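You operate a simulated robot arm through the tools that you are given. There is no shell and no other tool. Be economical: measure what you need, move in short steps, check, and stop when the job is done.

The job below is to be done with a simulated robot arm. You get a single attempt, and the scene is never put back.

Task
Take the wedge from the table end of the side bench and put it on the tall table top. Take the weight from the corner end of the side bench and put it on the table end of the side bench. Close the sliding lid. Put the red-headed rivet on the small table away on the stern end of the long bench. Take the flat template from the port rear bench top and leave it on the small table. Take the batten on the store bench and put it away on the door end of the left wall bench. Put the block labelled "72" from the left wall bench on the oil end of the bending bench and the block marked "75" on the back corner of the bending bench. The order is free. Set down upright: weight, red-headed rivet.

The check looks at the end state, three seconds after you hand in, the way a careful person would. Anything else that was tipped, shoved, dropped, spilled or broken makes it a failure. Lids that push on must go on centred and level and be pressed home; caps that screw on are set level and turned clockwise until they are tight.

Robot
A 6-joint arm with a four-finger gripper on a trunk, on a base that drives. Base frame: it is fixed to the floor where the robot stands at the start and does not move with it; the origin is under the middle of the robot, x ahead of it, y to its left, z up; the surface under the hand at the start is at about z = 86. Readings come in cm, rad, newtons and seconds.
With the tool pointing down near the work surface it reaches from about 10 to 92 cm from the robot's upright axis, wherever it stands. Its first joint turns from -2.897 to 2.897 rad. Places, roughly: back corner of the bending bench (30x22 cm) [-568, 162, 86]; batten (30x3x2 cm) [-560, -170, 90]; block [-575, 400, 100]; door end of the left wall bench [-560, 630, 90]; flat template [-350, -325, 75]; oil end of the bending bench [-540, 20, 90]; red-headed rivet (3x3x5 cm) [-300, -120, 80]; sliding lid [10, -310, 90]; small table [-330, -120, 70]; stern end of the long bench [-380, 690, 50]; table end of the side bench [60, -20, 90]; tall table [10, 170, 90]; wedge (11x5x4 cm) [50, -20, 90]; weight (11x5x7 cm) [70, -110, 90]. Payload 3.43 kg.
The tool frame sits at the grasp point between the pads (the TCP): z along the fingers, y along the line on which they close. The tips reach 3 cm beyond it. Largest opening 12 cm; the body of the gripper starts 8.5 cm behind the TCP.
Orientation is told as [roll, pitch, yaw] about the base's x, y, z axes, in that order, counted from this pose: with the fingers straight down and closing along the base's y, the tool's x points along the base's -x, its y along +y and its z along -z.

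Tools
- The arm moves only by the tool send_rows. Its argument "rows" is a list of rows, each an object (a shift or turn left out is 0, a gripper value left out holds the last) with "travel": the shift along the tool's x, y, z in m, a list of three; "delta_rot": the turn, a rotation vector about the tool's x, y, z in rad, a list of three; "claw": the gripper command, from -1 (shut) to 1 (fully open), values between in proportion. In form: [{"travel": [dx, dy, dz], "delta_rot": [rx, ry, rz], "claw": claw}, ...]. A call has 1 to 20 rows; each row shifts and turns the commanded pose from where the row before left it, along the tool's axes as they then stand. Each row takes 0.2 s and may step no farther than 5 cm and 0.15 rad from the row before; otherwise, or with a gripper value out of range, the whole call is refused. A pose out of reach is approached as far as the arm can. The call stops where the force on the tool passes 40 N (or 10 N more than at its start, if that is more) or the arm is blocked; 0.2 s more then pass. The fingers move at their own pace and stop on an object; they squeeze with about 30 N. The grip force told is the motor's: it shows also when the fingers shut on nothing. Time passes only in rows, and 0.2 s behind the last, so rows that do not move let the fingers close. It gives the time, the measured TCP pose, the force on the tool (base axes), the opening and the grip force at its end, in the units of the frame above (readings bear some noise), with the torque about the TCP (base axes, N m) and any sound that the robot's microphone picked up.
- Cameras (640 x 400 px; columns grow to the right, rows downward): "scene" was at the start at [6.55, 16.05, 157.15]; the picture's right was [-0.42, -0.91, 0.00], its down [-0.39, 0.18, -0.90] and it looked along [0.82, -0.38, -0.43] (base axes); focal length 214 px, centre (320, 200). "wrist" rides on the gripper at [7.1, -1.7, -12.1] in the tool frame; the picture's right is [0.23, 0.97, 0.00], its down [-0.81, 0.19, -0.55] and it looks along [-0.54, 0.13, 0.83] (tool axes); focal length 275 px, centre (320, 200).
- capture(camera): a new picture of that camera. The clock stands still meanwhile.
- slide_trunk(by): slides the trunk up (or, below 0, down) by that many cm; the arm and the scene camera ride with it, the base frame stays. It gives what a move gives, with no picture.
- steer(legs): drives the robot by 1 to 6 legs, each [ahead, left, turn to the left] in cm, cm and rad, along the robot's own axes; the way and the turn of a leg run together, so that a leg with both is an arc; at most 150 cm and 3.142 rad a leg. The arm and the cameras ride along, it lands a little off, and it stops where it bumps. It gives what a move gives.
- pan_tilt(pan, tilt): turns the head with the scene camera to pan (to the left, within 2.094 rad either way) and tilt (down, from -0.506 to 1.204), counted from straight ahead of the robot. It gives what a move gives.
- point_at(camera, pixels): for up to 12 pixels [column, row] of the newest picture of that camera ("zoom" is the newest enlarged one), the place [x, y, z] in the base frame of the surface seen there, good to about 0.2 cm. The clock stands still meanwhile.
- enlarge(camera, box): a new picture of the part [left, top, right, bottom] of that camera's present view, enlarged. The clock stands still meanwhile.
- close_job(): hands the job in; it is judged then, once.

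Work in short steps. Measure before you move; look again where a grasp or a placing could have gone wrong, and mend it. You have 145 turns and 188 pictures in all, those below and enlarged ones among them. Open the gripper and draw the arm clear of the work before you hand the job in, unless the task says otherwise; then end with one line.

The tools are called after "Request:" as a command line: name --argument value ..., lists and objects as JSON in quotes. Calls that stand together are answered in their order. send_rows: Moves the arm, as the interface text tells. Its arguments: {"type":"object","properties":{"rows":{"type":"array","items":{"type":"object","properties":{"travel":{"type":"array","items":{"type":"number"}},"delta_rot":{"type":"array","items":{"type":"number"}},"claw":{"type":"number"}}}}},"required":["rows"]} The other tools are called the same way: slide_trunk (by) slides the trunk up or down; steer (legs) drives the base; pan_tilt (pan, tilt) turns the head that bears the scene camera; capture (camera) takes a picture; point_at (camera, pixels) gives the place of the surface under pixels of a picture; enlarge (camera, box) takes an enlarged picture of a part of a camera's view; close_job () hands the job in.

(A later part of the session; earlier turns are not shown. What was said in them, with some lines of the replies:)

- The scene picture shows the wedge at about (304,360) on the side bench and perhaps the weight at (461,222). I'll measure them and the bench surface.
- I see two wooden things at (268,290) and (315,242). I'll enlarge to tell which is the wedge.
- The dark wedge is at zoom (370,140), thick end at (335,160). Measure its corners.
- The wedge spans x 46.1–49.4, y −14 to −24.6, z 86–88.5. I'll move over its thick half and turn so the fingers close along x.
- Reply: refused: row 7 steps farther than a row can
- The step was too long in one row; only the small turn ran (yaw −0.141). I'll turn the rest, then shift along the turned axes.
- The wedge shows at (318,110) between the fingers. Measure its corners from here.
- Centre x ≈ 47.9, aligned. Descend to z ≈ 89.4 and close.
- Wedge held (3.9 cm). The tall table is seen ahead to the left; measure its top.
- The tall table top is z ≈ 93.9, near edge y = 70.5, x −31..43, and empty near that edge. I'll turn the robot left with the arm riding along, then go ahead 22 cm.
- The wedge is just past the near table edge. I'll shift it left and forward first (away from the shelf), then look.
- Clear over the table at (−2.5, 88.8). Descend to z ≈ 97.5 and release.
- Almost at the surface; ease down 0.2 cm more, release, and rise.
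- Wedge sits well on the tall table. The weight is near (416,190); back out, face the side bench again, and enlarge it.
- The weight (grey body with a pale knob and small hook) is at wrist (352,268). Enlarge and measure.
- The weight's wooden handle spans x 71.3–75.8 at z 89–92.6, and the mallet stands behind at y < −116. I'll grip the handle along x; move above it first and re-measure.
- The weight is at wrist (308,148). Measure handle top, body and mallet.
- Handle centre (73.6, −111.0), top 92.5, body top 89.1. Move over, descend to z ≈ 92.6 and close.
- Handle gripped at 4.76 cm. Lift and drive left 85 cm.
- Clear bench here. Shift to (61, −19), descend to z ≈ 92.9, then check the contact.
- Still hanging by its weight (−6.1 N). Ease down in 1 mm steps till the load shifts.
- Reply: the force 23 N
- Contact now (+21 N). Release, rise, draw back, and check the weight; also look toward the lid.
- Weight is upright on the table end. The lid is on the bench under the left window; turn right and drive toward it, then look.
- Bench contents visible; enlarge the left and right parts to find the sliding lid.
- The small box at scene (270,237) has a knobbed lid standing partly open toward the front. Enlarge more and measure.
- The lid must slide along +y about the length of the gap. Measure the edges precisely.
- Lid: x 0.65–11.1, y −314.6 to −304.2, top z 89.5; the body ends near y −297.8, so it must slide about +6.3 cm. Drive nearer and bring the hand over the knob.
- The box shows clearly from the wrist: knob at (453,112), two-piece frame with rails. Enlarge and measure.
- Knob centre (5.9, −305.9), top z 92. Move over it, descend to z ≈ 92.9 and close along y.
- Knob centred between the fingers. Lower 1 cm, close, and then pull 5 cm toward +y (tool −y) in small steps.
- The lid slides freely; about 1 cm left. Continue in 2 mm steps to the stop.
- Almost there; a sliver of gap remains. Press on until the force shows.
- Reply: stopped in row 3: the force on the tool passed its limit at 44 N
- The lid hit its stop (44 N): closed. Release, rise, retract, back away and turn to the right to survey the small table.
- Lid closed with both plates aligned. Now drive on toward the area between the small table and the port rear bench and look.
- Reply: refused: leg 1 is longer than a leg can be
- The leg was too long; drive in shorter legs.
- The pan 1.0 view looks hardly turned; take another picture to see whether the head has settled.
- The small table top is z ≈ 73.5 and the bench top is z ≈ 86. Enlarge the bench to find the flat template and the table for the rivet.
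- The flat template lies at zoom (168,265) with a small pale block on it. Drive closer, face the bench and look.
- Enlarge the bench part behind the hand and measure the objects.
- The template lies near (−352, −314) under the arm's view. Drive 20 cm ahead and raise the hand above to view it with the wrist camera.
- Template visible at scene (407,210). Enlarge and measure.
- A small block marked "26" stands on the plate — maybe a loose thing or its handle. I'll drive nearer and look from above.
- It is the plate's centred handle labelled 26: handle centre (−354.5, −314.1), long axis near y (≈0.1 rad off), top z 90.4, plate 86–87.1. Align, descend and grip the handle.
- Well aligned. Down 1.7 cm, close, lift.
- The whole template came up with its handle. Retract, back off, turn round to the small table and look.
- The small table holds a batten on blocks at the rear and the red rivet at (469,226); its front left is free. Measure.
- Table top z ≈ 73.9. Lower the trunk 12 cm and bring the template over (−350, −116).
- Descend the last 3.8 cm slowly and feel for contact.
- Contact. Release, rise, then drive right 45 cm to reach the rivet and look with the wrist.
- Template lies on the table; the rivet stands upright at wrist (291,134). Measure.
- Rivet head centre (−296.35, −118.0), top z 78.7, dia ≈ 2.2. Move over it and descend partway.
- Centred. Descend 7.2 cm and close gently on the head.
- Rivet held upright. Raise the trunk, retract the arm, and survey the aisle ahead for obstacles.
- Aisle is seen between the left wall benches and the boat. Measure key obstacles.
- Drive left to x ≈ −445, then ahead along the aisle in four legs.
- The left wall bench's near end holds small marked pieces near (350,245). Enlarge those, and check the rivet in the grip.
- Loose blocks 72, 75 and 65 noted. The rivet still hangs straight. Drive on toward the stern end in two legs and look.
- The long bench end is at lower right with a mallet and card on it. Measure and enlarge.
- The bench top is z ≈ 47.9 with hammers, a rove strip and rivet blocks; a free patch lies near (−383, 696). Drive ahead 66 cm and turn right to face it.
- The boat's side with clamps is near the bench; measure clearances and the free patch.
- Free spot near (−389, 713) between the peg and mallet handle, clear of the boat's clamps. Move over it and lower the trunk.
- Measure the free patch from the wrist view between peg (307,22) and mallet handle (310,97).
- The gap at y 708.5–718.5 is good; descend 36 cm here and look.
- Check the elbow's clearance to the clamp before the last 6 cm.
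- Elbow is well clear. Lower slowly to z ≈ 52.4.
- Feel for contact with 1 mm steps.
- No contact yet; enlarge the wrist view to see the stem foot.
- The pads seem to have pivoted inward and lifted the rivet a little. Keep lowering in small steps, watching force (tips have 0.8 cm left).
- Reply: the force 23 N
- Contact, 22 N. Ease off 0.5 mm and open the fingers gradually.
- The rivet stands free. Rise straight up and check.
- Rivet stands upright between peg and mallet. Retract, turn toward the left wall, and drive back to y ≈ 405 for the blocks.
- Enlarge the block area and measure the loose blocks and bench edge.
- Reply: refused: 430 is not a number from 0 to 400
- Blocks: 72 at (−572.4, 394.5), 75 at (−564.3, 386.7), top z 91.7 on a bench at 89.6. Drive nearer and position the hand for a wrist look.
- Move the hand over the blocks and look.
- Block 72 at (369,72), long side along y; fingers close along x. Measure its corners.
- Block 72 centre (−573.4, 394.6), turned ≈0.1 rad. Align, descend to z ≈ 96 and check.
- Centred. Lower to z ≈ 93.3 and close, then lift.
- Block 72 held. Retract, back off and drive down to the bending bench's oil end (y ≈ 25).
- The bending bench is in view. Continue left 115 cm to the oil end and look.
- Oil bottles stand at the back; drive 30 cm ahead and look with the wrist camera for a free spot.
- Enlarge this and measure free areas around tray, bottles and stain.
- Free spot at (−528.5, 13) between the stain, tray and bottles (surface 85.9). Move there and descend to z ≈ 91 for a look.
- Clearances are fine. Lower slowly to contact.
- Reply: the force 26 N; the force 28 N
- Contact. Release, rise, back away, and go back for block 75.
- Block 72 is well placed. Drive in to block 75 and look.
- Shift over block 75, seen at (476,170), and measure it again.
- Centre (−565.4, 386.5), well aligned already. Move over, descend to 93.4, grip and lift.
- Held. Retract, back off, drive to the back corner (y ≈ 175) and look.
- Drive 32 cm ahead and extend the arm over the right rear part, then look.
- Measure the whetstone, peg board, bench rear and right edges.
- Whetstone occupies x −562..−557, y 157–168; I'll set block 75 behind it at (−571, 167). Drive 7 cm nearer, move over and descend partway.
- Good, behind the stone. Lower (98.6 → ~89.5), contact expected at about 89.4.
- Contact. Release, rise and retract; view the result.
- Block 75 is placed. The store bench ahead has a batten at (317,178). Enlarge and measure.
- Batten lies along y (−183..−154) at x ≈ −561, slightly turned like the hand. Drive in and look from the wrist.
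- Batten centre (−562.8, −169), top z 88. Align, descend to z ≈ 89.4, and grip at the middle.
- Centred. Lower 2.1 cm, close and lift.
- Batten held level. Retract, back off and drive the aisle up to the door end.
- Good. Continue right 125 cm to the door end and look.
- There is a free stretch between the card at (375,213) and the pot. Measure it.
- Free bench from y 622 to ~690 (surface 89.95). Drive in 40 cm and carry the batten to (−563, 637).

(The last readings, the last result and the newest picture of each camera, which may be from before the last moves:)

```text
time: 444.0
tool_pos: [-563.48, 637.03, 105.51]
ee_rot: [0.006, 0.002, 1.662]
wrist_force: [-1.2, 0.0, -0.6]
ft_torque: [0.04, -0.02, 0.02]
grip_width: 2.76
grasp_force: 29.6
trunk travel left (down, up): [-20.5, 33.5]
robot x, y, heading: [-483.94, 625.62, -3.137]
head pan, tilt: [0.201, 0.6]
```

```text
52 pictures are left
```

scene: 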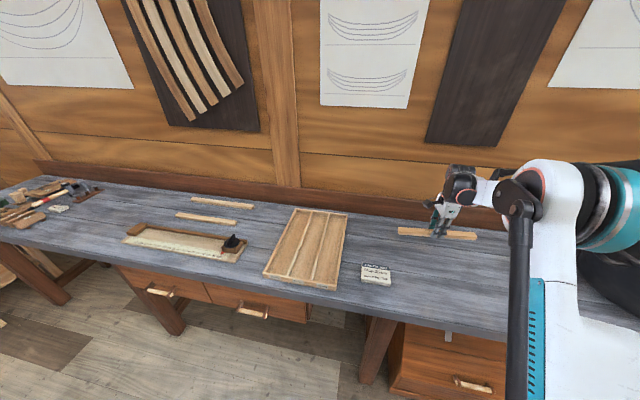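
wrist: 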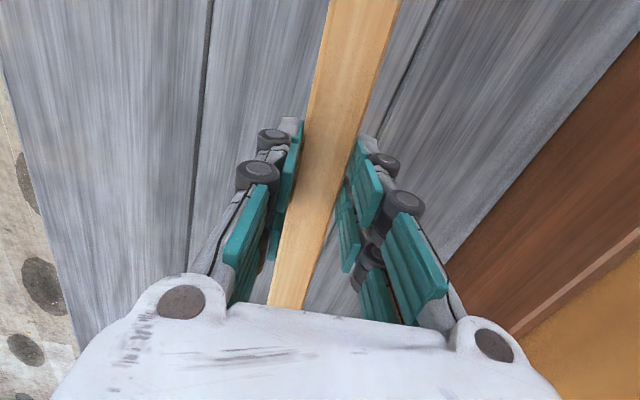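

Clear space below. Lower to ~93.6 and feel for contact.

Request:
send_rows --rows '[{"travel": [0, 0, 0.04]}, {"travel": [0, 0, 0.04]}, {"travel": [0, 0, 0.03]}, {"travel": [0, 0, 0.008]}, {"travel": [0, 0, 0.001]}, {"travel": [0, 0, 0.001]}, {}]'

Request:
send_rows --rows '[{"travel": [0, 0, 0.001]}, {}]'

```text
time: 445.6
tool_pos: [-563.23, 637.05, 93.56]
ee_rot: [0.007, -0.001, 1.662]
wrist_force: [-0.4, -0.6, -0.6]
ft_torque: [0.03, -0.01, -0.01]
grip_width: 2.76
grasp_force: 30.2
trunk travel left (down, up): [-20.5, 33.5]
robot x, y, heading: [-484.0, 625.63, -3.139]
head pan, tilt: [0.201, 0.6]
```

```text
time: 446.2
tool_pos: [-563.3, 636.99, 93.35]
ee_rot: [0.006, 0.0, 1.661]
wrist_force: [-0.8, -0.4, 1.8]
ft_torque: [0.16, 0.01, 0.01]
grip_width: 2.74
grasp_force: 29.9
trunk travel left (down, up): [-20.5, 33.5]
robot x, y, heading: [-484.25, 625.85, -3.138]
head pan, tilt: [0.201, 0.6]
```

First touch. One more mm, then release, rise and retract.

Request:
send_rows --rows '[{"travel": [0, 0, 0.001]}, {"claw": -0.4}, {"claw": 0}, {}, {"travel": [0, 0, -0.03]}, {"travel": [0, 0, -0.04]}, {"travel": [0, 0, -0.04]}, {"travel": [0, 0, -0.04]}, {"travel": [0, 0, -0.04]}, {"travel": [0, -0.045, 0]}, {"travel": [0, -0.045, 0]}, {"travel": [0, -0.045, 0]}, {"travel": [0, -0.045, 0]}, {"travel": [0, -0.045, 0]}, {"travel": [0, -0.045, 0]}, {"travel": [0, -0.045, 0]}]'

Request:
capture --camera "scene"

```text
time: 449.6
tool_pos: [-531.69, 639.68, 112.22]
ee_rot: [0.007, -0.001, 1.662]
wrist_force: [0.6, 0.0, -0.4]
ft_torque: [0.02, 0.04, -0.05]
grip_width: 5.99
grasp_force: 0.0
trunk travel left (down, up): [-20.5, 33.5]
robot x, y, heading: [-483.95, 625.74, -3.133]
head pan, tilt: [0.201, 0.6]
```

```text
51 pictures are left
```

scene: 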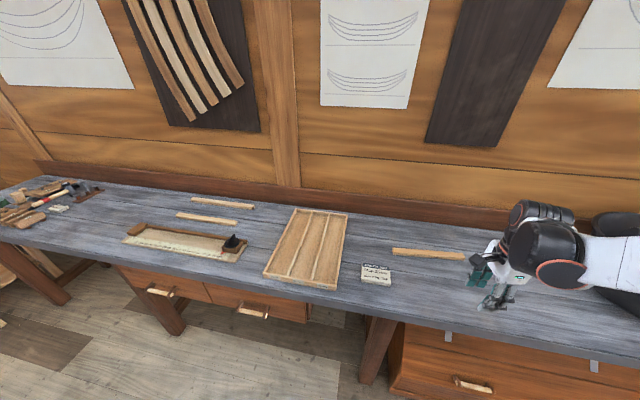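

All items are placed. Back away from the bench so the arm is clear, and take one last look around at the long bench's rivet.

Request:
steer --legs '[[-38, 0, 0]]'

Request:
pan_tilt --pan -2.09 --tilt 0.8

Request:
capture --camera "scene"

```text
time: 452.0
tool_pos: [-493.68, 639.93, 112.26]
ee_rot: [0.008, 0.0, 1.661]
wrist_force: [-0.7, 0.0, -0.1]
ft_torque: [0.01, -0.01, 0.0]
grip_width: 6.01
grasp_force: 0.0
trunk travel left (down, up): [-20.5, 33.5]
robot x, y, heading: [-446.25, 625.99, -3.141]
head pan, tilt: [0.201, 0.6]
```

```text
time: 454.2
tool_pos: [-493.68, 639.89, 112.17]
ee_rot: [0.008, 0.001, 1.66]
wrist_force: [0.2, 0.0, 1.4]
ft_torque: [0.02, -0.02, -0.01]
grip_width: 5.98
grasp_force: 0.0
trunk travel left (down, up): [-20.5, 33.5]
robot x, y, heading: [-446.07, 625.91, -3.14]
head pan, tilt: [-2.089, 0.799]
```

```text
50 pictures are left
```

scene: 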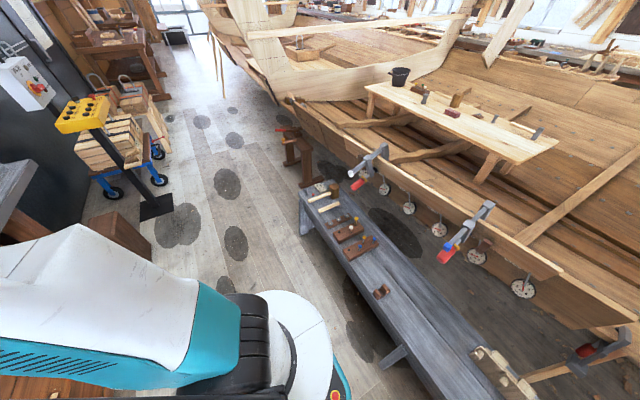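

The long bench is undisturbed and the hand is open and clear; hand in.

Request:
close_job

```text
The job is handed in.
```

I did all seven steps and handed the job in. My pictures showed each thing where it was asked for, with the weight and the red-headed rivet upright and the lid slid shut to its stop.
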